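You operate a simulated robot arm through the tools that you are given. There is no shell and no other tool. Be economical: measure what you need, move in short steps, check, and stop when the job is done.

You are at the controls of a simulated two-armed robot. One attempt, no reset.

TASK
Brush the specks off the deck under the round pan, then refit pan and ring.
Fine: turn the pan lock to lock on before the pan comes off, lay the pan on the white board, turn the lock to free when the pan is back; brush back on the board; locking switches the balance off, so switch it on again. Other keys and knobs, the mouse and the wooden box on the rollers stay as they are. Where these are worked on the way, their far stop is far enough and under half their travel is too little: yellow knob marked pan lock.

It is judged by the outcome, as a careful person would: the job done as asked, and still so three seconds after it is handed in. It fails if anything else is knocked over, pushed out of place, dropped, spilled or broken.

THE ROBOT
Two 7-joint arms with fingered hands on one trunk, on a base that drives. Base frame: it is fixed to the floor where the robot stands at the start and does not move with it; the origin is under the middle of the robot, x ahead of it, y to its left, z up. Units: m, rad, N and s.
The left shoulder is at the start at [0.059, 0.174, 1.065], the right one opposite. With the tool pointing down near the work surface each hand reaches from about 0.26 to 0.74 m from the robot's upright axis, wherever it stands, measured 20 degrees to its own side. Places, roughly: black knob on control unit [0.6, 0.3, 0.8]; blue knob marked corner [0.7, 0.3, 0.9]; green slider on control unit [0.5, 0.3, 0.8]; key marked on on green-key balance [0.6, 0.6, 0.9]; key marked on on round-pan balance [0.6, 0.2, 0.9]; key marked print on green-key balance [0.6, 0.5, 0.9]; key marked ref on round-pan balance [0.6, 0.1, 0.9]; key marked store on round-pan balance [0.6, 0, 0.9]; key marked tare on green-key balance [0.6, 0.5, 0.9]; key marked tare on round-pan balance [0.6, 0.1, 0.9]; key marked zero on green-key balance [0.6, 0.6, 0.9]; key marked zero on round-pan balance [0.6, 0.2, 0.9]; latch of trim box [0.7, -0.5, 0.8]; left foot of green-key balance [0.6, 0.7, 0.8]; left foot of round-pan balance [0.8, 0.3, 0.9]; low balance with round pan [0.7, 0.1, 0.8]. Payload 3.8 kg a hand.
Tool frame (each hand has its own): the origin (TCP) lies between the finger pads and is the grasp point; the fingertips stand 0.026 m ahead of it; z points along the fingers, y is the line along which they close. The gripper opens to 0.132 m. The gripper's body begins 0.073 m behind the TCP. The gripper is a hand of 3 fingers: y runs from the thumb to the fingers, the wrist lies at [0, 0, -0.224] in the tool frame, and closing takes about 1.5 s.
Orientation is that of the tool frame in the base frame, as [roll, pitch, yaw] about the fixed x, y, z axes, in that order (R = Rz(yaw) Ry(pitch) Rx(roll)). With the fingers straight down and closing along the base's y, the tool's x points along the base's -x, its y along +y and its z along -z.

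THE INTERFACE
- The arms move only by the tool jog_arm. It takes "left_motion", "right_motion" or both (then of equal length, played together; a hand with none holds still); each is a list of rows, each a list of 7 numbers: the shift along the base's x, y, z in m, then the turn, a rotation vector about the base's x, y, z in rad, then the gripper command, from -1 (shut) to 1 (fully open), values between in proportion. In form: [[tx, ty, tz, wx, wy, wz, claw], ...]. A call has 1 to 8 rows; each row shifts and turns the commanded pose from where the row before left it. Each row takes 0.2 s and may step no farther than 0.05 m and 0.15 rad from the row before; otherwise, or with a gripper value out of range, the whole call is refused. Where a pose cannot be reached the arm comes as near as it can. A force on the tool above 50 N (or 10 N above the force at the start of the call, whichever is more), or a blocked arm, ends the call early, and 0.2 s more pass. Each finger travels about 0.108 m/s and halts on what it meets, pressing with about 27 N; the grip force reading is that of the motor and also rises with nothing between the fingers. The clock runs only during rows and for 0.2 s after the last one: add rows that do not move to give the fingers time. The reply holds the time, the measured pose of the TCP, the force on the tool along the base axes, the opening and the grip force, in the units named above and with some noise, with the torque about the TCP (base axes, N m) and any sound that the robot's microphone picked up, and new pictures: "pictures" is both (left out), scene, wrist or none (wrist: the cameras of the hands that moved).
- Cameras (640 x 400 px; columns grow to the right, rows downward): "scene" is now at [0.1737, 0.0583, 0.994]; the picture's right is [0.62, -0.78, 0.00], its down [0.10, 0.08, -0.99] and it looks along [0.78, 0.62, 0.13] (base axes); focal length 214 px, centre (320, 200). "left" rides on the left gripper at [-0.062, 0.003, -0.092] in its tool frame; the picture's right is [-0.05, -1.00, 0.00], its down [0.83, -0.04, -0.56] and it looks along [0.55, -0.03, 0.83] (tool axes); focal length 230 px, centre (320, 200). "right" rides on the right gripper at [0.062, 0.003, -0.092] in its tool frame; the picture's right is [-0.05, 1.00, 0.00], its down [-0.83, -0.04, -0.56] and it looks along [-0.55, -0.03, 0.83] (tool axes); focal length 230 px, centre (320, 200). There is no depth. A picture from a camera that has moved, and an enlarged one, comes with that camera's place and axes in the base frame and with its lens. The place of the scene camera against the robot may be out by one fixed shift of up to 0.018 m in any direction.
- move_column(by): slides the trunk up (or, below 0, down) by that many m; the arms and the scene camera ride with it, the base frame stays. It gives what a move gives, with no picture.
- drive_base(legs): drives the robot by 1 to 6 legs, each [ahead, left, turn to the left] in m, m and rad, along the robot's own axes; the way and the turn of a leg run together, so that a leg with both is an arc; at most 1.5 m and 3.142 rad a leg. The arms and the cameras ride along, it lands a little off, and it stops where it bumps. It gives what a move gives, and a new picture of the scene camera.
- set_grasp(shape, hand): the hand has 3 fingers and takes this shape, open, in about a second: jaw (thumb against the fingers, like two jaws); tri (thumb and two fingers); tip (a fingertip pinch); poke (one finger out to press); point (the index stretched); flat (the hand flat); cup (the hand cupped); fist (a fist). The gripper value then closes the fingers along that shape, each until it touches; the sizes above hold for jaw. It gives what a move gives, with no picture.
- head_to(pan, tilt): turns the head with the scene camera to pan (to the left, within 1.047 rad either way) and tilt (down, from -0.506 to 1.204), counted from straight ahead of the robot. It gives what a move gives, and a new picture of the scene camera.
- enlarge(camera, box): a new picture of the part [left, top, right, bottom] of that camera's present view, enlarged. No time passes.
- job_done(): hands the job in; it is judged then, once.

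Go step by step. Nothing tells you exact positions but the pictures and the camera data: compare them with the known pose of the tool, close in by small moves and look again before you grip or let go. The budget is 120 turns and 260 pictures, counting those below and the enlarged ones. Unless the task says otherwise, let go and move clear before handing in, and close with one line.

The tools are called after "Request:" as name(argument=value, ...) on one line, values as JSON. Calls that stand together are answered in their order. jog_arm: Moves the arms, as the interface text tells. Its arguments: {"type":"object","properties":{"left_motion":{"type":"array"},"right_motion":{"type":"array"},"pictures":{"type":"string","enum":["both","scene","wrist","none"]}},"required":[]} The other tools are called the same way: move_column (by) slides the trunk up or down; set_grasp (shape, hand) gives the hand a shape; drive_base (legs) drives the base; head_to (pan, tilt) turns the head that bears the scene camera; enlarge (camera, box) takes an enlarged picture of a part of a camera's view; job_done () hands the job in.

At the start:

```text
time: 0.0
left_tool_pos: [0.2672, 0.2595, 1.1731]
left_orientation: [-3.141, 0.001, -3.138]
left_force: [0.2, -0.2, 0.4]
left_moment: [0.0, -0.01, -0.01]
left_opening: 0.1317
left_grasp_force: 0.0
left_shape: jaw
right_tool_pos: [0.3719, 0.0162, 1.0914]
right_orientation: [-3.141, 0.0, 3.141]
right_force: [0.1, 0.4, -0.1]
right_moment: [0.0, -0.03, -0.02]
right_opening: 0.1319
right_grasp_force: 0.1
right_shape: jaw
trunk travel left (down, up): [-0.375, 0.107]
robot x, y, heading: [-0.0014, 0.0035, 0.001]
head pan, tilt: [0.67, -0.127]
```

scene: 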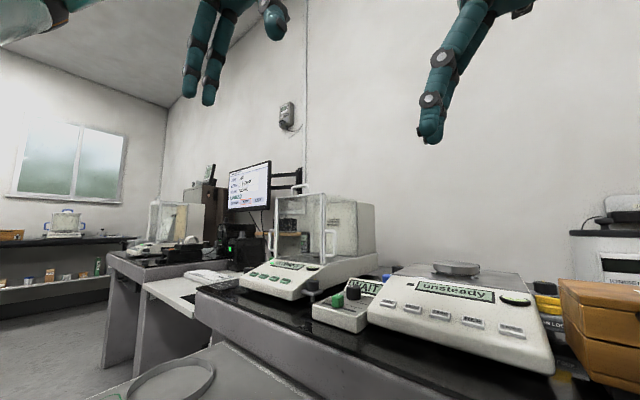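
right: 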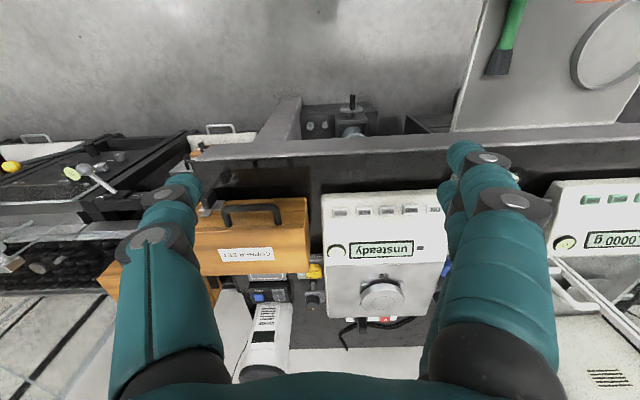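
left: 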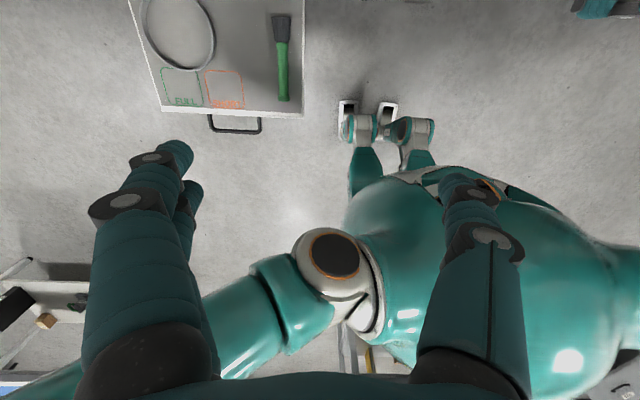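

I see the round-pan balance ahead showing "unsteady", and a white board with the ring and brush to the left. I'll look around with the head first to place things.

Request:
head_to(pan=0.1, tilt=0.5)

Request:
head_to(pan=0.95, tilt=0.9)

```text
time: 1.0
left_tool_pos: [0.2663, 0.2591, 1.1726]
left_orientation: [-3.141, 0.001, -3.138]
left_force: [-0.9, 0.3, -0.6]
left_moment: [-0.03, 0.03, 0.02]
left_opening: 0.1318
left_grasp_force: 0.0
left_shape: jaw
right_tool_pos: [0.3714, 0.0152, 1.0909]
right_orientation: [-3.141, 0.0, -3.141]
right_force: [1.0, -0.7, -0.1]
right_moment: [-0.01, 0.01, -0.01]
right_opening: 0.1316
right_grasp_force: 0.1
right_shape: jaw
trunk travel left (down, up): [-0.375, 0.107]
robot x, y, heading: [-0.0008, -0.0013, -0.005]
head pan, tilt: [0.099, 0.499]
camera scene: at [0.1968, 0.0139, 0.9367], right [0.1, -0.99, 0.0], down [-0.48, -0.05, -0.88], along [0.87, 0.09, -0.48], focal length 214 px, centre (320, 200)
```

scene: 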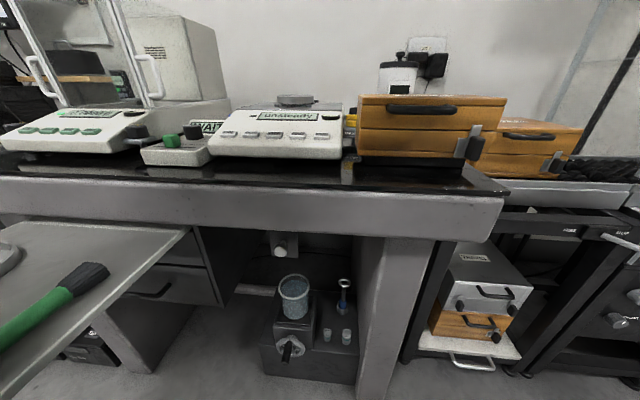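

```text
time: 2.2
left_tool_pos: [0.2664, 0.2601, 1.1727]
left_orientation: [-3.141, 0.001, -3.141]
left_force: [-0.1, -0.7, 0.1]
left_moment: [-0.01, 0.07, -0.02]
left_opening: 0.132
left_grasp_force: 0.0
left_shape: jaw
right_tool_pos: [0.3719, 0.0161, 1.0916]
right_orientation: [3.142, 0.001, -3.14]
right_force: [-0.6, 0.2, 0.7]
right_moment: [0.03, 0.02, 0.0]
right_opening: 0.1318
right_grasp_force: 0.1
right_shape: jaw
trunk travel left (down, up): [-0.375, 0.107]
robot x, y, heading: [-0.0003, -0.0008, -0.001]
head pan, tilt: [0.949, 0.901]
camera scene: at [0.1502, 0.0662, 0.9028], right [0.81, -0.58, 0.0], down [-0.46, -0.64, -0.62], along [0.36, 0.51, -0.78], focal length 214 px, centre (320, 200)
```

scene: 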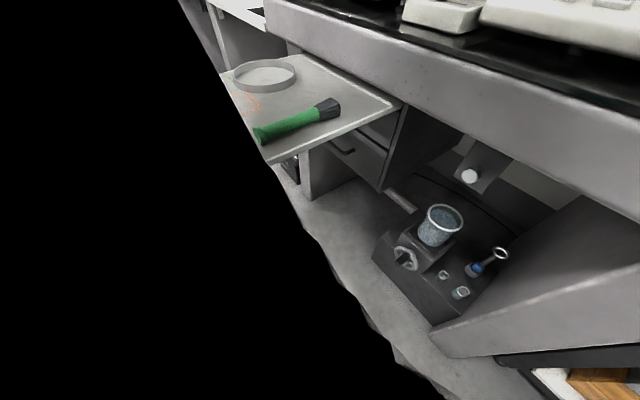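

The board sits on a pull-out shelf at left; the yellow knob appears between the balance and the wooden box. I'll raise the trunk for a better view and enlarge the balance.

Request:
enlarge(camera="right", box=[180, 170, 460, 345])

Request:
move_column(by=0.1)

Request:
head_to(pan=0.05, tilt=0.3)

Request:
enlarge(camera="scene", box=[180, 120, 420, 270])

```text
2.29 times, centred on (320, 258) of right
camera zoom: at [0.3098, 0.0183, 1.1834], right [0.05, 1.0, 0.0], down [0.83, -0.04, 0.56], along [0.55, -0.03, -0.83], focal length 526 px, centre (320, 69)
```

zoom: 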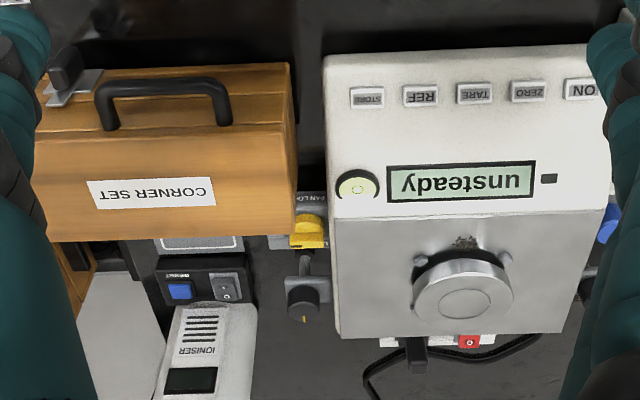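

```text
time: 3.5
left_tool_pos: [0.2678, 0.2598, 1.2735]
left_orientation: [-3.141, -0.001, -3.14]
left_force: [0.0, 0.4, 0.5]
left_moment: [0.01, 0.01, 0.0]
left_opening: 0.1318
left_grasp_force: 0.1
left_shape: jaw
right_tool_pos: [0.374, 0.0155, 1.1903]
right_orientation: [3.141, 0.0, -3.141]
right_force: [0.5, -0.1, 0.4]
right_moment: [0.01, 0.03, -0.01]
right_opening: 0.1318
right_grasp_force: 0.1
right_shape: jaw
trunk travel left (down, up): [-0.475, 0.007]
robot x, y, heading: [-0.0027, -0.0002, 0.002]
head pan, tilt: [0.949, 0.901]
```

```text
time: 4.7
left_tool_pos: [0.267, 0.2595, 1.2727]
left_orientation: [-3.142, 0.002, -3.139]
left_force: [0.0, -0.4, 0.0]
left_moment: [0.01, 0.01, -0.01]
left_opening: 0.132
left_grasp_force: 0.0
left_shape: jaw
right_tool_pos: [0.3714, 0.016, 1.1915]
right_orientation: [3.142, 0.0, 3.14]
right_force: [0.5, 0.5, 0.6]
right_moment: [-0.01, 0.03, 0.02]
right_opening: 0.1319
right_grasp_force: 0.0
right_shape: jaw
trunk travel left (down, up): [-0.475, 0.007]
robot x, y, heading: [-0.0045, 0.0002, -0.002]
head pan, tilt: [0.051, 0.3]
camera scene: at [0.2128, 0.0096, 1.0865], right [0.05, -1.0, 0.0], down [-0.3, -0.02, -0.96], along [0.95, 0.05, -0.3], focal length 214 px, centre (320, 200)
```

scene: 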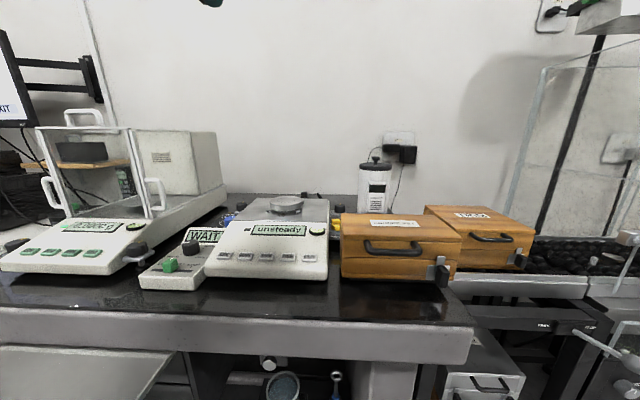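

```text
2.67 times, centred on (300, 195) of scene
camera zoom: at [0.2128, 0.0096, 1.0865], right [0.05, -1.0, 0.0], down [-0.3, -0.02, -0.96], along [0.95, 0.05, -0.3], focal length 572 px, centre (373, 213)
```

zoom: 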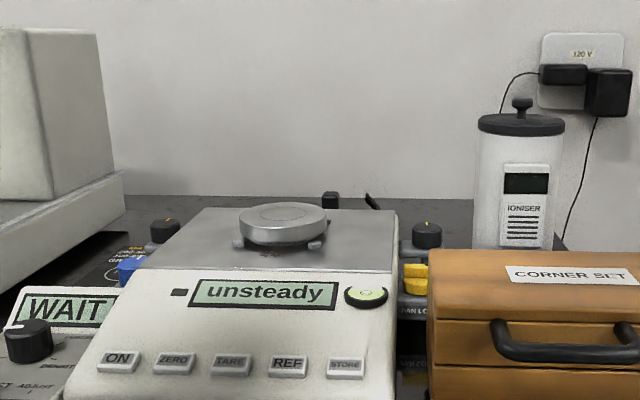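

Pan top is about [0.74, 0.12, 0.91], knob about [0.70, -0.01, 0.87], brush near [0.30, 0.34, 0.71]. I'll look at the board closer and move the right hand over for a better view of the lock.

Request:
enlarge(camera="left", box=[100, 0, 340, 150])

Request:
jog_arm(right_motion=[[0.05, 0, -0.02, 0, 0, 0, 1], [0.05, 0, -0.02, 0, 0, 0, 1], [0.05, 0, -0.02, 0, 0, 0, 1], [0.03, 0, -0.02, 0, 0, 0, 1], [0.0, 0, 0, 0, 0, 0, 1]], pictures="wrist")

```text
2.67 times, centred on (220, 75) of left
camera zoom: at [0.3284, 0.2624, 1.3641], right [0.05, -1.0, 0.0], down [-0.83, -0.04, 0.55], along [-0.55, -0.03, -0.83], focal length 614 px, centre (587, 533)
```

zoom: 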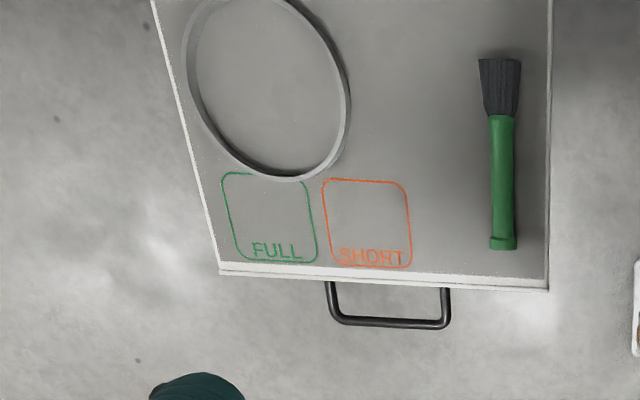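

```text
refused: row 1 steps farther than a row can; nothing moved
```

The white board is the pull-out shelf carrying the ring and brush. I retry the move with shorter steps.

Request:
jog_arm(right_motion=[[0.045, 0, -0.02, 0, 0, 0, 1], [0.045, 0, -0.02, 0, 0, 0, 1], [0.045, 0, -0.02, 0, 0, 0, 1], [0.045, 0, -0.02, 0, 0, 0, 1], [0.0, 0, 0, 0, 0, 0, 1]], pictures="wrist")

Request:
enlarge(camera="right", box=[240, 120, 480, 270])

```text
time: 5.9
left_tool_pos: [0.2657, 0.2586, 1.2724]
left_orientation: [3.141, 0.003, -3.14]
left_force: [0.2, 0.2, -0.6]
left_moment: [0.02, -0.03, -0.01]
left_opening: 0.1318
left_grasp_force: 0.0
left_shape: jaw
right_tool_pos: [0.5514, 0.016, 1.1119]
right_orientation: [-3.141, 0.002, -3.139]
right_force: [0.5, -0.3, -0.1]
right_moment: [0.01, 0.0, -0.01]
right_opening: 0.1321
right_grasp_force: 0.0
right_shape: jaw
trunk travel left (down, up): [-0.475, 0.007]
robot x, y, heading: [0.0022, 0.0012, 0.001]
head pan, tilt: [0.051, 0.3]
camera right: at [0.4884, 0.0189, 1.2044], right [0.05, 1.0, 0.0], down [0.83, -0.04, 0.56], along [0.56, -0.03, -0.83], focal length 230 px, centre (320, 200)
```

right: 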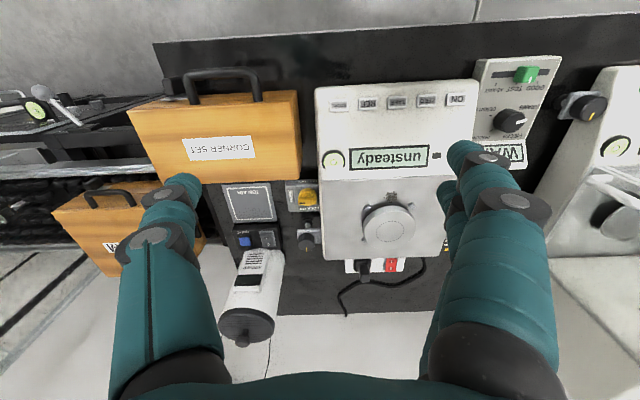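

```text
2.67 times, centred on (360, 195) of right
camera zoom: at [0.4884, 0.0189, 1.2044], right [0.05, 1.0, 0.0], down [0.83, -0.04, 0.56], along [0.56, -0.03, -0.83], focal length 614 px, centre (213, 213)
```

zoom: 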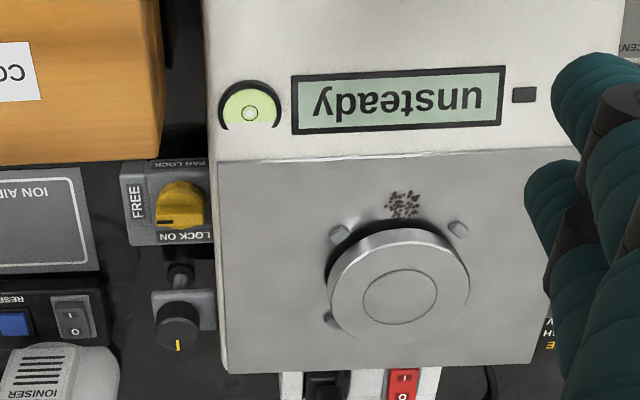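

The knob's pointer is at FREE (toward -y) and LOCK ON is on the far (+x) side, so it needs a quarter turn counter-clockwise seen from above. I'll get a closer look at the knob.

Request:
jog_arm(right_motion=[[0.02, -0.02, -0.04, 0, 0, 0, 1], [0.02, -0.02, -0.04, 0, 0, 0, 1], [0.02, -0.01, -0.04, 0, 0, 0, 1], [0.0, 0, 0, 0, 0, 0, 1]], pictures="none")

Request:
enlarge(camera="right", box=[240, 120, 480, 270])

Request:
enlarge(camera="scene", box=[240, 180, 400, 280])

```text
time: 6.9
left_tool_pos: [0.2668, 0.2582, 1.2728]
left_orientation: [-3.14, 0.002, -3.139]
left_force: [0.4, 0.3, -0.4]
left_moment: [0.05, 0.04, 0.0]
left_opening: 0.132
left_grasp_force: 0.0
left_shape: jaw
right_tool_pos: [0.6089, -0.0359, 0.9895]
right_orientation: [-3.142, 0.002, -3.141]
right_force: [-0.1, -0.1, 0.4]
right_moment: [-0.01, 0.0, -0.02]
right_opening: 0.1319
right_grasp_force: 0.0
right_shape: jaw
trunk travel left (down, up): [-0.475, 0.007]
robot x, y, heading: [-0.0025, 0.0027, -0.002]
head pan, tilt: [0.051, 0.3]
```

```text
2.67 times, centred on (360, 195) of right
camera zoom: at [0.5475, -0.0329, 1.0815], right [0.05, 1.0, 0.0], down [0.83, -0.04, 0.56], along [0.56, -0.03, -0.83], focal length 614 px, centre (213, 213)
```

zoom: 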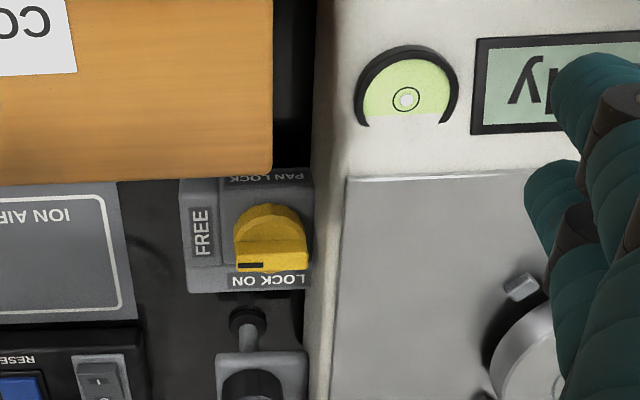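

```text
4.00 times, centred on (320, 230) of scene
camera zoom: at [0.2125, 0.0093, 1.0867], right [0.05, -1.0, 0.0], down [-0.3, -0.01, -0.96], along [0.95, 0.05, -0.3], focal length 858 px, centre (320, 80)
```

zoom: 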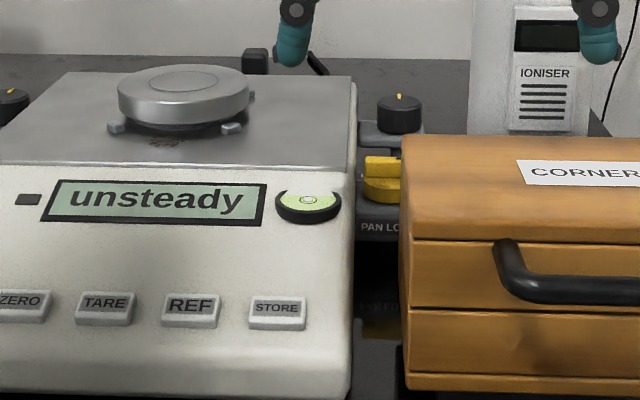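

The lock is a bar-knob with top near [0.712, -0.016, 0.872], tucked about 2 cm below the deck beside the balance. I'll try the tip shape on the right hand and see how slender it is.

Request:
set_grasp(shape="tip", hand="right")

Request:
jog_arm(right_motion=[[0, 0, 0.03, 0, 0, 0, -0.6], [0, 0, 0.02, 0, 0, 0, -0.6], [0, 0, 0.0, 0, 0, 0, -0.6], [0, 0, 0.0, 0, 0, 0, -0.6]], pictures="both")

```text
time: 7.8
left_tool_pos: [0.2663, 0.2601, 1.2735]
left_orientation: [-3.141, 0.002, -3.139]
left_force: [0.5, 0.8, 0.4]
left_moment: [0.01, -0.02, -0.01]
left_opening: 0.1317
left_grasp_force: 0.1
left_shape: jaw
right_tool_pos: [0.6091, -0.0348, 0.9896]
right_orientation: [-3.141, -0.001, -3.141]
right_force: [-0.2, 0.3, -0.2]
right_moment: [0.02, -0.03, 0.01]
right_opening: 0.1319
right_grasp_force: 0.1
right_shape: tip
trunk travel left (down, up): [-0.475, 0.007]
robot x, y, heading: [-0.001, -0.0002, -0.004]
head pan, tilt: [0.051, 0.3]
```

```text
time: 8.8
left_tool_pos: [0.2654, 0.2597, 1.2728]
left_orientation: [-3.14, 0.0, -3.141]
left_force: [0.1, 0.0, 1.2]
left_moment: [-0.02, 0.0, 0.02]
left_opening: 0.1319
left_grasp_force: 0.1
left_shape: jaw
right_tool_pos: [0.609, -0.0338, 1.0424]
right_orientation: [3.14, -0.001, 3.141]
right_force: [0.1, -0.9, -0.1]
right_moment: [0.0, -0.01, 0.04]
right_opening: 0.0268
right_grasp_force: 0.1
right_shape: tip
trunk travel left (down, up): [-0.475, 0.007]
robot x, y, heading: [0.0002, -0.0014, 0.003]
head pan, tilt: [0.051, 0.3]
camera scene: at [0.2127, 0.0096, 1.0866], right [0.05, -1.0, 0.0], down [-0.3, -0.01, -0.96], along [0.95, 0.05, -0.3], focal length 214 px, centre (320, 200)
camera right: at [0.548, -0.0312, 1.1338], right [0.05, 1.0, 0.0], down [0.83, -0.04, 0.56], along [0.55, -0.03, -0.83], focal length 230 px, centre (320, 200)
```

scene: 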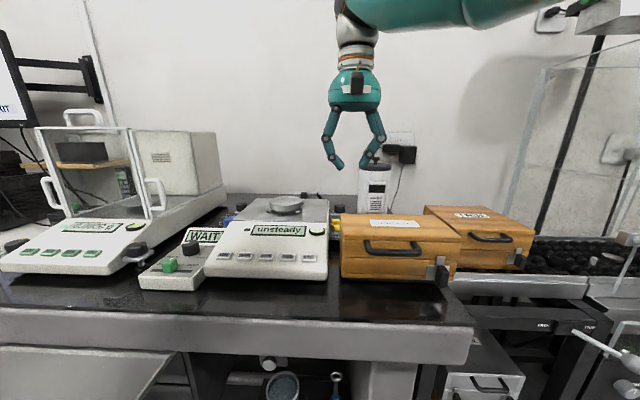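
right: 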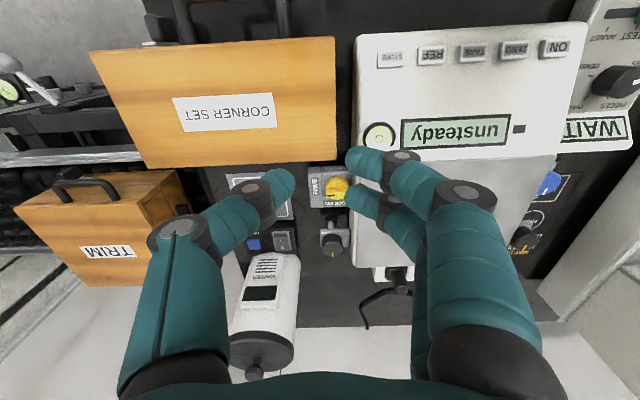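

Two fingers side by side are too wide for that slot, so I'll use the single-finger poke shape and push the bar's ends around.

Request:
set_grasp(shape="poke", hand="right")

Request:
jog_arm(right_motion=[[0, 0, 0, 0, 0, 0, -1], [0, 0, 0, 0, 0, 0, -1], [0, 0, 0.0, 0, 0, 0, -1], [0, 0, 0.0, 0, 0, 0, -1], [0, 0, 0.0, 0, 0, 0, -1]], pictures="both")

Request:
enlarge(camera="scene", box=[260, 60, 460, 185])

```text
time: 9.7
left_tool_pos: [0.2666, 0.2594, 1.2724]
left_orientation: [-3.142, 0.002, -3.14]
left_force: [-0.4, 0.2, 0.1]
left_moment: [0.0, 0.02, 0.0]
left_opening: 0.1322
left_grasp_force: 0.0
left_shape: jaw
right_tool_pos: [0.6097, -0.0343, 1.0427]
right_orientation: [3.142, 0.001, -3.142]
right_force: [0.8, -0.5, 0.5]
right_moment: [0.01, 0.0, 0.01]
right_opening: 0.0001
right_grasp_force: 0.1
right_shape: poke
trunk travel left (down, up): [-0.475, 0.007]
robot x, y, heading: [0.0002, -0.0024, -0.002]
head pan, tilt: [0.051, 0.3]
```

```text
time: 10.9
left_tool_pos: [0.2663, 0.2607, 1.2727]
left_orientation: [-3.14, 0.001, -3.14]
left_force: [-0.3, -0.3, -0.2]
left_moment: [0.01, 0.02, 0.02]
left_opening: 0.1319
left_grasp_force: 0.2
left_shape: jaw
right_tool_pos: [0.6094, -0.0335, 1.0426]
right_orientation: [-3.142, 0.0, 3.141]
right_force: [-0.6, 0.8, 0.2]
right_moment: [-0.01, -0.02, 0.03]
right_opening: 0.0002
right_grasp_force: 0.0
right_shape: poke
trunk travel left (down, up): [-0.475, 0.007]
robot x, y, heading: [0.0035, -0.0035, -0.0]
head pan, tilt: [0.051, 0.3]
camera scene: at [0.2128, 0.0095, 1.0866], right [0.05, -1.0, 0.0], down [-0.3, -0.01, -0.96], along [0.95, 0.05, -0.3], focal length 214 px, centre (320, 200)
camera right: at [0.5481, -0.0313, 1.1337], right [0.05, 1.0, 0.0], down [0.83, -0.04, 0.56], along [0.55, -0.03, -0.83], focal length 230 px, centre (320, 200)
```

scene: 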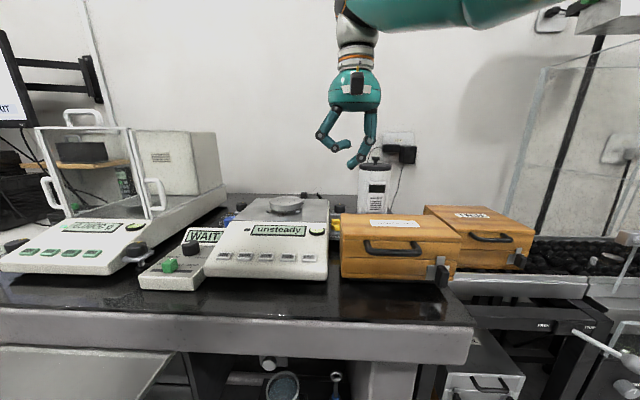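
right: 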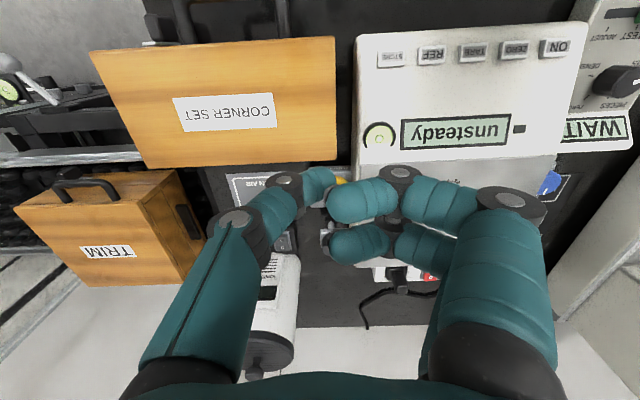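

```text
3.20 times, centred on (360, 122) of scene
camera zoom: at [0.2128, 0.0095, 1.0866], right [0.05, -1.0, 0.0], down [-0.3, -0.01, -0.96], along [0.95, 0.05, -0.3], focal length 686 px, centre (192, 448)
```

zoom: 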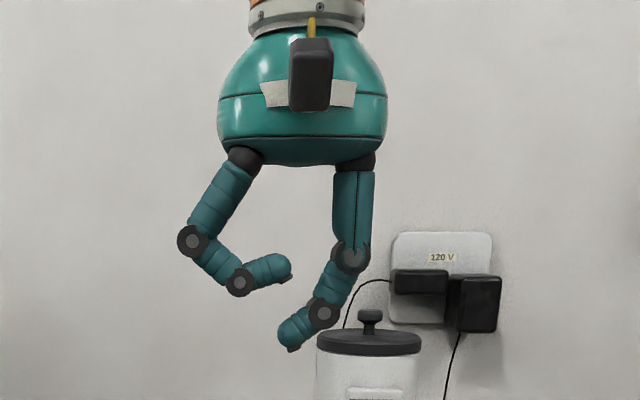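

In poke, the thumb protrudes only slightly and bent. I'll see whether the point shape is straighter.

Request:
set_grasp(shape="point", hand="right")

Request:
enlarge(camera="scene", box=[260, 60, 460, 185])

Request:
enlarge(camera="right", box=[0, 0, 640, 400])

```text
time: 11.8
left_tool_pos: [0.266, 0.2597, 1.2733]
left_orientation: [3.14, 0.003, -3.139]
left_force: [0.3, 0.0, -0.1]
left_moment: [-0.01, 0.02, -0.01]
left_opening: 0.1321
left_grasp_force: 0.1
left_shape: jaw
right_tool_pos: [0.6096, -0.0336, 1.0424]
right_orientation: [-3.141, 0.0, 3.141]
right_force: [-0.2, 0.4, -0.3]
right_moment: [0.0, -0.03, 0.0]
right_opening: 0.0001
right_grasp_force: 0.0
right_shape: point
trunk travel left (down, up): [-0.475, 0.007]
robot x, y, heading: [0.0016, -0.0018, -0.002]
head pan, tilt: [0.051, 0.3]
```

```text
3.20 times, centred on (360, 122) of scene
camera zoom: at [0.2128, 0.0095, 1.0866], right [0.05, -1.0, 0.0], down [-0.3, -0.01, -0.96], along [0.95, 0.05, -0.3], focal length 686 px, centre (192, 448)
```

zoom: 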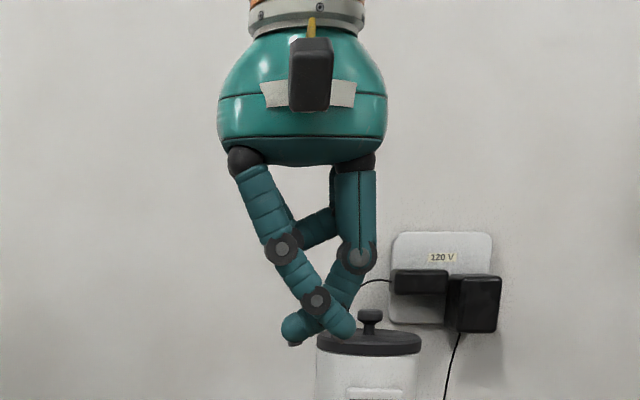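

```text
1.00 times, centred on (320, 200) of right (not enlarged: the box is as wide or as high as the picture)
camera zoom: at [0.5481, -0.0313, 1.1337], right [0.05, 1.0, 0.0], down [0.83, -0.04, 0.56], along [0.55, -0.03, -0.83], focal length 230 px, centre (320, 200)
```

zoom: 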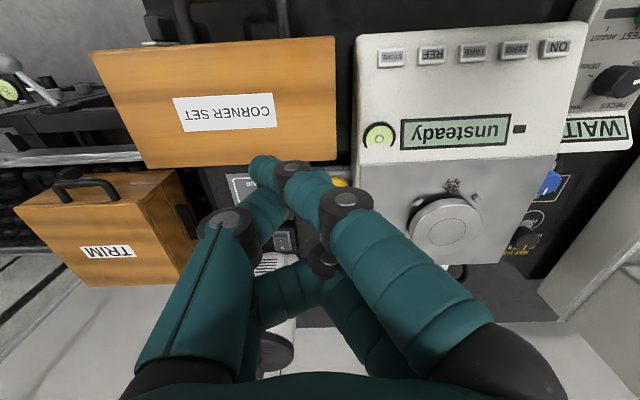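

Request:
jog_arm(right_motion=[[0, 0, 0, 0, 0, 0, 1], [0, 0, 0, 0, 0, 0, 1], [0, 0, 0.0, 0, 0, 0, 1], [0, 0, 0.0, 0, 0, 0, 1], [0, 0, 0.0, 0, 0, 0, 1]], pictures="wrist")

Request:
enlarge(camera="scene", box=[260, 60, 460, 185])

Request:
set_grasp(shape="poke", hand="right")

Request:
jog_arm(right_motion=[[0, 0, 0, 0, 0, 0, 1], [0, 0, 0, 0, 0, 0, 1], [0, 0, 0.0, 0, 0, 0, 1], [0, 0, 0.0, 0, 0, 0, 1], [0, 0, 0.0, 0, 0, 0, 1]], pictures="wrist")

Request:
enlarge(camera="scene", box=[260, 60, 460, 185])

```text
time: 13.0
left_tool_pos: [0.267, 0.2605, 1.2733]
left_orientation: [-3.141, 0.002, -3.14]
left_force: [0.1, -0.2, 0.4]
left_moment: [-0.01, -0.01, 0.01]
left_opening: 0.1319
left_grasp_force: 0.0
left_shape: jaw
right_tool_pos: [0.6095, -0.034, 1.0418]
right_orientation: [3.142, 0.001, 3.141]
right_force: [-0.1, 0.6, 0.1]
right_moment: [0.02, -0.01, 0.0]
right_opening: 0.0001
right_grasp_force: 0.0
right_shape: point
trunk travel left (down, up): [-0.475, 0.007]
robot x, y, heading: [0.0002, -0.0041, -0.002]
head pan, tilt: [0.051, 0.3]
camera right: at [0.5481, -0.0313, 1.1337], right [0.05, 1.0, 0.0], down [0.83, -0.04, 0.56], along [0.55, -0.03, -0.83], focal length 230 px, centre (320, 200)
```

right: 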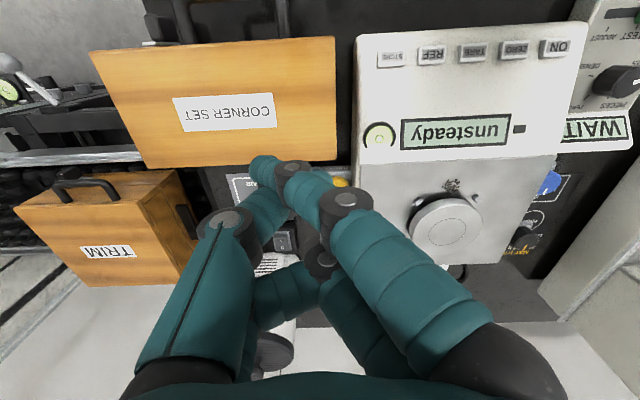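

```text
3.20 times, centred on (360, 122) of scene
camera zoom: at [0.2128, 0.0095, 1.0866], right [0.05, -1.0, 0.0], down [-0.3, -0.01, -0.96], along [0.95, 0.05, -0.3], focal length 686 px, centre (192, 448)
```

zoom: 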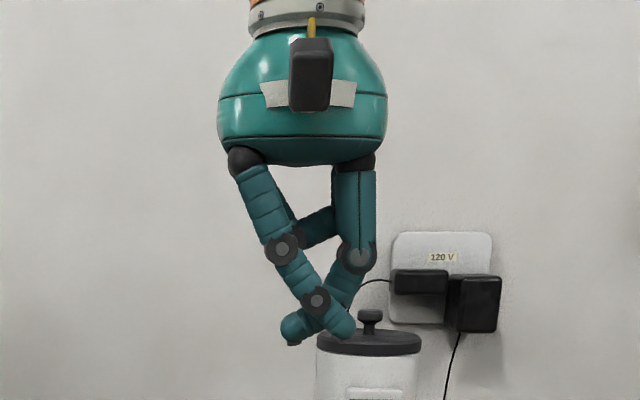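

```text
time: 13.9
left_tool_pos: [0.2665, 0.2595, 1.273]
left_orientation: [-3.14, 0.001, -3.141]
left_force: [0.0, 0.1, 0.2]
left_moment: [0.0, 0.0, 0.02]
left_opening: 0.132
left_grasp_force: 0.0
left_shape: jaw
right_tool_pos: [0.6094, -0.0342, 1.0426]
right_orientation: [-3.141, -0.002, 3.141]
right_force: [-0.5, 0.5, 0.2]
right_moment: [0.02, 0.01, -0.02]
right_opening: 0.0002
right_grasp_force: 0.0
right_shape: poke
trunk travel left (down, up): [-0.475, 0.007]
robot x, y, heading: [-0.0001, 0.0001, 0.001]
head pan, tilt: [0.051, 0.3]
```

```text
time: 15.1
left_tool_pos: [0.2662, 0.2591, 1.2714]
left_orientation: [-3.141, 0.001, -3.14]
left_force: [0.2, 0.6, -0.5]
left_moment: [0.0, -0.01, 0.0]
left_opening: 0.1319
left_grasp_force: 0.1
left_shape: jaw
right_tool_pos: [0.6095, -0.0344, 1.0418]
right_orientation: [3.14, 0.001, 3.141]
right_force: [-0.2, 0.0, -0.4]
right_moment: [0.02, 0.0, 0.01]
right_opening: 0.0
right_grasp_force: 0.1
right_shape: poke
trunk travel left (down, up): [-0.475, 0.007]
robot x, y, heading: [0.0014, -0.0005, -0.001]
head pan, tilt: [0.051, 0.3]
camera right: at [0.5481, -0.0313, 1.1337], right [0.05, 1.0, 0.0], down [0.83, -0.04, 0.56], along [0.55, -0.03, -0.83], focal length 230 px, centre (320, 200)
```

right: 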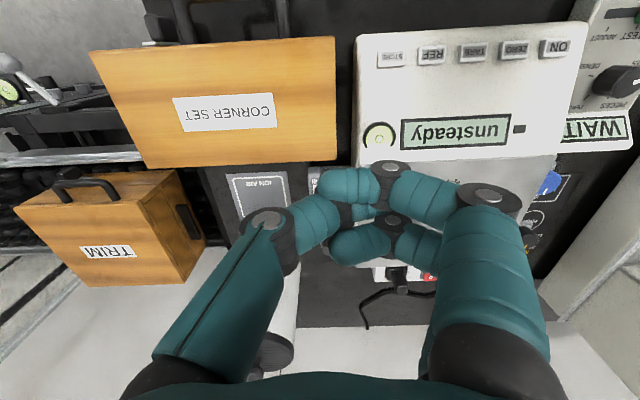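

```text
3.20 times, centred on (360, 122) of scene
camera zoom: at [0.2128, 0.0095, 1.0866], right [0.05, -1.0, 0.0], down [-0.3, -0.01, -0.96], along [0.95, 0.05, -0.3], focal length 686 px, centre (192, 448)
```

zoom: 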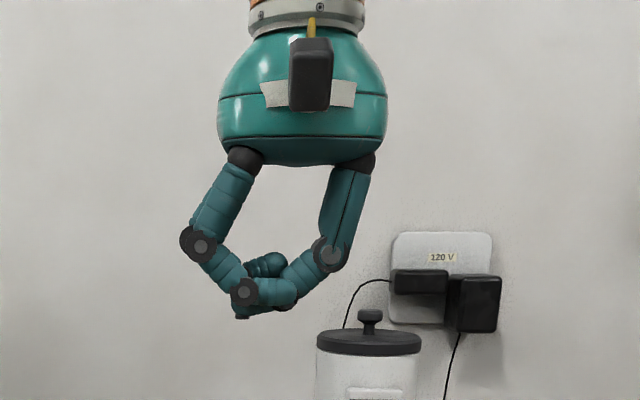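

Poke with the claw shut makes the thumb the lowest point (tip near the TCP line), with curled fingers about 3–4 cm higher. I'll use that, tilted a bit so the fingers stay above the deck, and come in near the knob.

Request:
jog_arm(right_motion=[[0.03, -0.01, 0, 0.15, 0, 0, -1], [0.03, 0, 0, 0.15, 0, 0, -1], [0.02, 0, -0.02, 0, 0, 0, -1], [0, 0, -0.03, 0, 0, 0, -1], [0, 0, 0, 0, 0, 0, -1], [0, 0, 0, 0, 0, 0, -1]], pictures="both")

Request:
enlarge(camera="scene", box=[240, 100, 440, 225])

```text
time: 16.5
left_tool_pos: [0.2659, 0.2597, 1.274]
left_orientation: [3.141, 0.002, -3.141]
left_force: [-0.4, -1.4, 0.3]
left_moment: [-0.03, 0.03, -0.01]
left_opening: 0.1318
left_grasp_force: 0.0
left_shape: jaw
right_tool_pos: [0.6442, -0.0582, 0.9791]
right_orientation: [2.841, 0.0, 3.14]
right_force: [0.1, -0.6, 0.3]
right_moment: [-0.01, -0.01, 0.02]
right_opening: 0.0002
right_grasp_force: 0.0
right_shape: poke
right hand out of reach, approached as far as the arm can: row 1, 2, 3
trunk travel left (down, up): [-0.475, 0.007]
robot x, y, heading: [-0.0039, -0.0, -0.002]
head pan, tilt: [0.051, 0.3]
camera scene: at [0.2129, 0.0094, 1.0865], right [0.05, -1.0, 0.0], down [-0.3, -0.01, -0.96], along [0.95, 0.05, -0.3], focal length 214 px, centre (320, 200)
camera right: at [0.5822, -0.0835, 1.0677], right [0.05, 0.95, 0.3], down [0.83, -0.21, 0.52], along [0.55, 0.22, -0.8], focal length 230 px, centre (320, 200)
```

scene: 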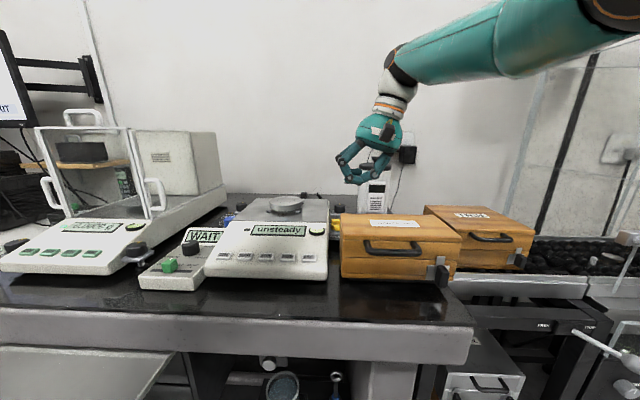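
right: 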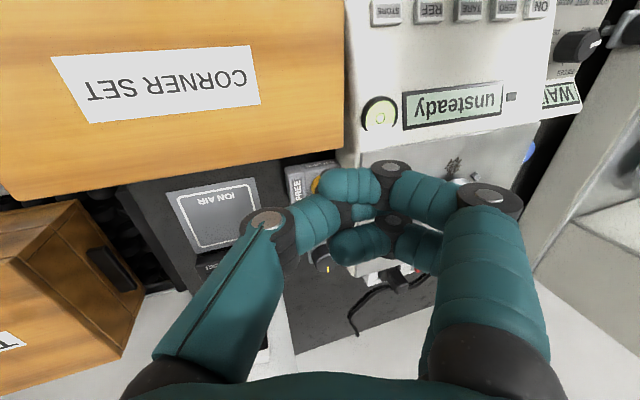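

```text
3.20 times, centred on (340, 162) of scene
camera zoom: at [0.2129, 0.0094, 1.0865], right [0.05, -1.0, 0.0], down [-0.3, -0.01, -0.96], along [0.95, 0.05, -0.3], focal length 686 px, centre (256, 320)
```

zoom: 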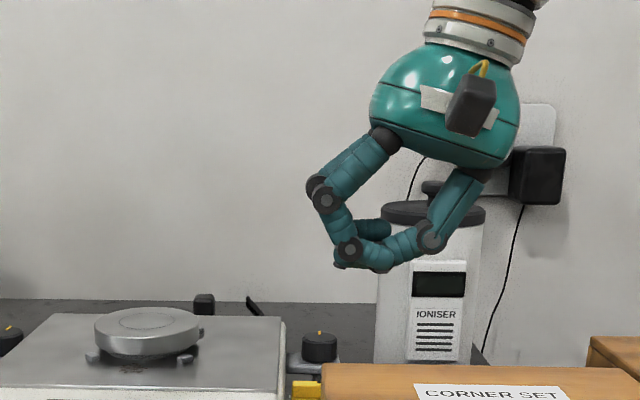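

The arm is at its reach limit and the fingers got tangled by changing shape while shut. I'll reset to jaw open, then take point from open.

Request:
set_grasp(shape="jaw", hand="right")

Request:
jog_arm(right_motion=[[-0.04, 0, 0.02, -0.15, 0, 0, 1], [-0.04, 0, 0.02, -0.15, 0, 0, 1], [0, 0, 0.02, 0, 0, 0, 1], [0, 0, 0, 0, 0, 0, 1], [0, 0, 0, 0, 0, 0, 1], [0, 0, 0, 0, 0, 0, 1], [0, 0, 0, 0, 0, 0, 1]], pictures="none")

Request:
set_grasp(shape="point", hand="right")

Request:
enlarge(camera="scene", box=[260, 60, 460, 185])

Request:
enlarge(camera="right", box=[0, 0, 640, 400])

```text
time: 17.4
left_tool_pos: [0.2672, 0.26, 1.2725]
left_orientation: [-3.141, 0.003, -3.14]
left_force: [-0.2, 0.6, -0.1]
left_moment: [-0.03, 0.0, 0.0]
left_opening: 0.1316
left_grasp_force: 0.0
left_shape: jaw
right_tool_pos: [0.6442, -0.0579, 0.9799]
right_orientation: [2.841, -0.001, -3.141]
right_force: [-1.0, -0.1, -0.5]
right_moment: [-0.01, -0.01, -0.01]
right_opening: 0.1321
right_grasp_force: 0.0
right_shape: jaw
trunk travel left (down, up): [-0.475, 0.007]
robot x, y, heading: [-0.0023, 0.0003, 0.003]
head pan, tilt: [0.051, 0.3]
```

```text
time: 19.0
left_tool_pos: [0.2665, 0.2584, 1.2731]
left_orientation: [-3.141, 0.003, -3.139]
left_force: [-0.3, -0.4, 0.1]
left_moment: [-0.05, 0.02, 0.01]
left_opening: 0.1321
left_grasp_force: 0.0
left_shape: jaw
right_tool_pos: [0.5635, -0.0577, 1.0409]
right_orientation: [-3.14, 0.001, 3.141]
right_force: [0.3, -0.5, 0.6]
right_moment: [0.01, -0.01, 0.01]
right_opening: 0.1319
right_grasp_force: 0.0
right_shape: jaw
trunk travel left (down, up): [-0.475, 0.007]
robot x, y, heading: [0.0009, 0.0025, -0.004]
head pan, tilt: [0.051, 0.3]
```

```text
time: 19.9
left_tool_pos: [0.2668, 0.2612, 1.2729]
left_orientation: [3.139, 0.001, -3.14]
left_force: [-0.3, -0.6, 0.0]
left_moment: [0.04, -0.04, 0.0]
left_opening: 0.1318
left_grasp_force: 0.1
left_shape: jaw
right_tool_pos: [0.5636, -0.0587, 1.0399]
right_orientation: [3.14, 0.0, 3.141]
right_force: [0.1, -0.1, -0.6]
right_moment: [0.03, -0.02, -0.01]
right_opening: 0.0
right_grasp_force: 0.2
right_shape: point
trunk travel left (down, up): [-0.475, 0.007]
robot x, y, heading: [-0.003, 0.0012, -0.001]
head pan, tilt: [0.051, 0.3]
```

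```text
3.20 times, centred on (360, 122) of scene
camera zoom: at [0.2128, 0.0095, 1.0866], right [0.05, -1.0, 0.0], down [-0.3, -0.01, -0.96], along [0.95, 0.05, -0.3], focal length 686 px, centre (192, 448)
```

zoom: 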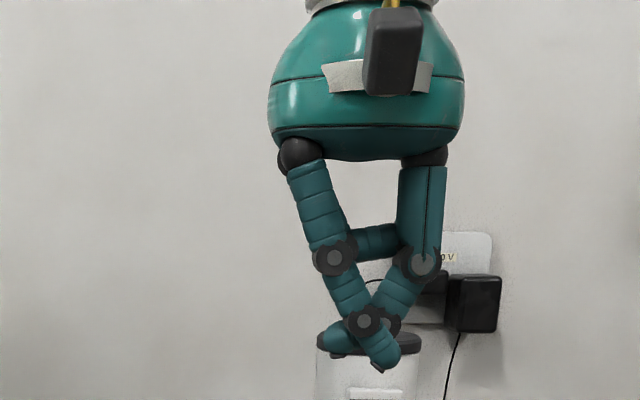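

```text
1.00 times, centred on (320, 200) of right (not enlarged: the box is as wide or as high as the picture)
camera zoom: at [0.5019, -0.0563, 1.1319], right [0.05, 1.0, 0.0], down [0.83, -0.04, 0.56], along [0.55, -0.03, -0.83], focal length 230 px, centre (320, 200)
```

zoom: 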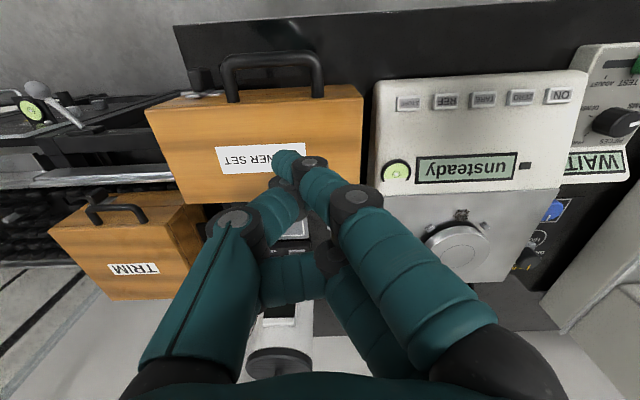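

Request:
set_grasp(shape="jaw", hand="right")

Request:
set_grasp(shape="poke", hand="right")

Request:
enlarge(camera="scene", box=[260, 60, 460, 185])

Request:
enlarge(camera="right", box=[0, 0, 640, 400])

```text
time: 20.8
left_tool_pos: [0.2664, 0.2598, 1.2723]
left_orientation: [3.141, 0.002, -3.14]
left_force: [-0.3, -0.1, 0.5]
left_moment: [-0.05, -0.01, 0.0]
left_opening: 0.1321
left_grasp_force: 0.0
left_shape: jaw
right_tool_pos: [0.5633, -0.0584, 1.0401]
right_orientation: [3.141, 0.002, -3.141]
right_force: [-0.3, 0.3, -0.5]
right_moment: [-0.02, -0.01, 0.01]
right_opening: 0.095
right_grasp_force: 0.2
right_shape: jaw
trunk travel left (down, up): [-0.475, 0.007]
robot x, y, heading: [0.003, -0.0008, 0.005]
head pan, tilt: [0.051, 0.3]
```

```text
time: 21.7
left_tool_pos: [0.2676, 0.26, 1.2731]
left_orientation: [-3.141, 0.003, -3.141]
left_force: [0.7, 0.4, 0.4]
left_moment: [0.0, -0.05, 0.0]
left_opening: 0.1319
left_grasp_force: 0.0
left_shape: jaw
right_tool_pos: [0.5638, -0.0593, 1.0393]
right_orientation: [3.141, -0.001, 3.141]
right_force: [0.0, -0.6, 0.0]
right_moment: [-0.01, 0.0, -0.05]
right_opening: 0.0
right_grasp_force: 0.1
right_shape: poke
trunk travel left (down, up): [-0.475, 0.007]
robot x, y, heading: [-0.002, 0.0015, -0.005]
head pan, tilt: [0.051, 0.3]
```

```text
3.20 times, centred on (360, 122) of scene
camera zoom: at [0.2128, 0.0095, 1.0866], right [0.05, -1.0, 0.0], down [-0.3, -0.01, -0.96], along [0.95, 0.05, -0.3], focal length 686 px, centre (192, 448)
```

zoom: 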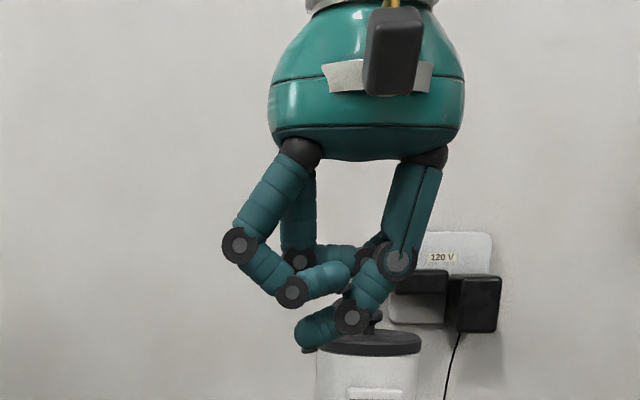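

```text
1.00 times, centred on (320, 200) of right (not enlarged: the box is as wide or as high as the picture)
camera zoom: at [0.5019, -0.0564, 1.1319], right [0.05, 1.0, 0.0], down [0.83, -0.04, 0.56], along [0.55, -0.03, -0.83], focal length 230 px, centre (320, 200)
```

zoom: 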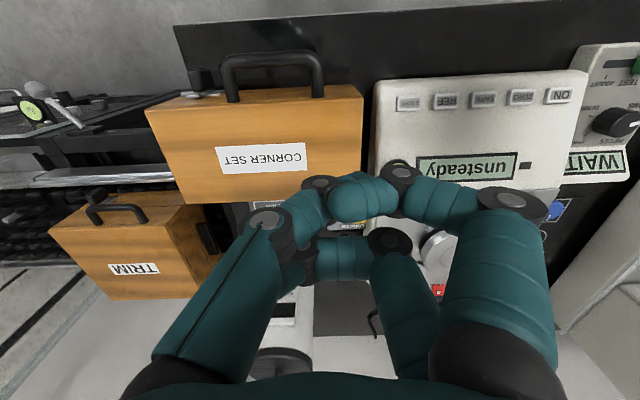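

The single-finger shapes are awkward; instead I'll use the open jaw tilted about x, with the thumb tip low at the bar and the other fingers raised over the balance. I also need more reach, so I'll drive about 0.11 m ahead, slightly right of the shelf.

Request:
set_grasp(shape="jaw", hand="right")

Request:
jog_arm(right_motion=[[-0.04, -0.02, 0.02, 0, 0, 0, 1], [-0.04, -0.02, 0.02, 0, 0, 0, 1], [-0.04, 0, 0.02, 0, 0, 0, 1], [0, 0, 0, 0, 0, 0, 1]], pictures="none")

Request:
drive_base(legs=[[0.11, -0.03, 0]])

```text
time: 22.6
left_tool_pos: [0.2667, 0.2607, 1.2718]
left_orientation: [-3.141, 0.001, -3.14]
left_force: [-0.5, -0.2, -1.1]
left_moment: [0.0, 0.01, -0.01]
left_opening: 0.1318
left_grasp_force: 0.1
left_shape: jaw
right_tool_pos: [0.563, -0.0593, 1.0405]
right_orientation: [-3.141, 0.0, -3.14]
right_force: [-0.3, -0.4, -0.4]
right_moment: [0.0, -0.01, 0.0]
right_opening: 0.0952
right_grasp_force: 0.1
right_shape: jaw
trunk travel left (down, up): [-0.475, 0.007]
robot x, y, heading: [-0.0006, 0.0047, -0.001]
head pan, tilt: [0.051, 0.3]
```

```text
time: 23.6
left_tool_pos: [0.2661, 0.2598, 1.2729]
left_orientation: [3.14, 0.0, -3.14]
left_force: [0.7, 0.1, 0.0]
left_moment: [-0.02, 0.02, 0.02]
left_opening: 0.132
left_grasp_force: 0.1
left_shape: jaw
right_tool_pos: [0.4451, -0.0997, 1.0988]
right_orientation: [3.141, -0.002, 3.141]
right_force: [0.1, -0.3, 0.0]
right_moment: [0.02, 0.03, -0.02]
right_opening: 0.0949
right_grasp_force: 0.0
right_shape: jaw
trunk travel left (down, up): [-0.475, 0.007]
robot x, y, heading: [0.0014, 0.0009, -0.002]
head pan, tilt: [0.051, 0.3]
```

```text
time: 24.8
left_tool_pos: [0.3755, 0.2292, 1.2738]
left_orientation: [-3.142, 0.004, 3.141]
left_force: [0.3, -0.1, 0.2]
left_moment: [-0.03, 0.04, -0.01]
left_opening: 0.1318
left_grasp_force: 0.1
left_shape: jaw
right_tool_pos: [0.552, -0.131, 1.0989]
right_orientation: [3.141, 0.002, 3.139]
right_force: [0.1, 0.1, -0.1]
right_moment: [-0.01, 0.01, 0.0]
right_opening: 0.0949
right_grasp_force: 0.1
right_shape: jaw
trunk travel left (down, up): [-0.475, 0.007]
robot x, y, heading: [0.1064, -0.0317, -0.003]
head pan, tilt: [0.051, 0.3]
camera scene: at [0.3206, -0.0206, 1.0868], right [0.05, -1.0, 0.0], down [-0.29, -0.01, -0.96], along [0.95, 0.05, -0.3], focal length 214 px, centre (320, 200)
```

scene: 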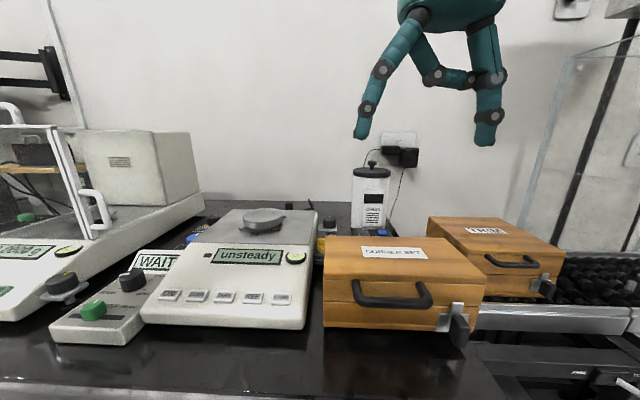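

Drive went fine, but one finger stayed curled behind the thumb. I'll untangle via flat, then jaw.

Request:
set_grasp(shape="flat", hand="right")

Request:
set_grasp(shape="jaw", hand="right")

Request:
jog_arm(right_motion=[[0, 0, 0, 0, 0, 0, 1], [0, 0, 0, 0, 0, 0, 1]], pictures="wrist")

```text
time: 25.7
left_tool_pos: [0.3757, 0.2292, 1.2717]
left_orientation: [3.141, 0.002, -3.141]
left_force: [0.4, 0.0, 0.0]
left_moment: [0.0, 0.0, 0.01]
left_opening: 0.1321
left_grasp_force: 0.0
left_shape: jaw
right_tool_pos: [0.5522, -0.1305, 1.0985]
right_orientation: [-3.141, 0.0, 3.141]
right_force: [-0.1, -0.7, -0.1]
right_moment: [-0.01, -0.03, -0.01]
right_opening: 0.0
right_grasp_force: 0.0
right_shape: flat
trunk travel left (down, up): [-0.475, 0.007]
robot x, y, heading: [0.1078, -0.0303, -0.004]
head pan, tilt: [0.051, 0.3]
```

```text
time: 26.6
left_tool_pos: [0.3749, 0.2292, 1.2728]
left_orientation: [-3.141, 0.003, 3.141]
left_force: [0.3, -0.1, 0.7]
left_moment: [0.0, 0.02, 0.01]
left_opening: 0.132
left_grasp_force: 0.0
left_shape: jaw
right_tool_pos: [0.5519, -0.1299, 1.0977]
right_orientation: [-3.141, 0.0, 3.141]
right_force: [-0.5, -0.4, 0.0]
right_moment: [-0.02, -0.02, 0.0]
right_opening: 0.1318
right_grasp_force: 0.0
right_shape: jaw
trunk travel left (down, up): [-0.475, 0.007]
robot x, y, heading: [0.1131, -0.0295, -0.003]
head pan, tilt: [0.051, 0.3]
```

```text
time: 27.2
left_tool_pos: [0.3752, 0.2291, 1.2735]
left_orientation: [3.141, 0.001, -3.141]
left_force: [-0.5, 0.8, 0.0]
left_moment: [0.01, 0.03, -0.01]
left_opening: 0.1318
left_grasp_force: 0.0
left_shape: jaw
right_tool_pos: [0.5519, -0.1301, 1.0996]
right_orientation: [3.141, 0.0, 3.14]
right_force: [-0.5, -0.1, 0.0]
right_moment: [-0.01, -0.02, -0.06]
right_opening: 0.1316
right_grasp_force: 0.1
right_shape: jaw
trunk travel left (down, up): [-0.475, 0.007]
robot x, y, heading: [0.1044, -0.0284, -0.002]
head pan, tilt: [0.051, 0.3]
camera right: at [0.4911, -0.1279, 1.1908], right [0.05, 1.0, 0.0], down [0.83, -0.04, 0.56], along [0.55, -0.03, -0.83], focal length 230 px, centre (320, 200)
```

right: 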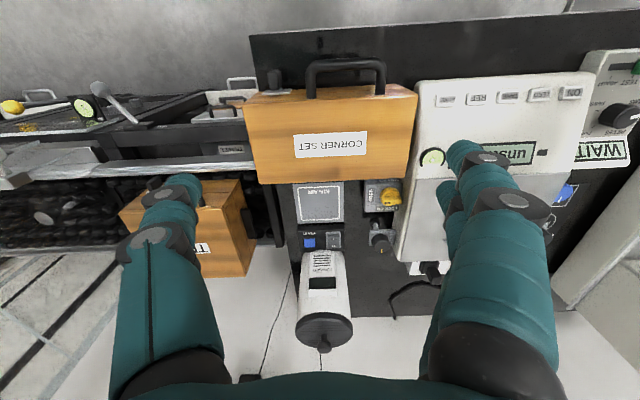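

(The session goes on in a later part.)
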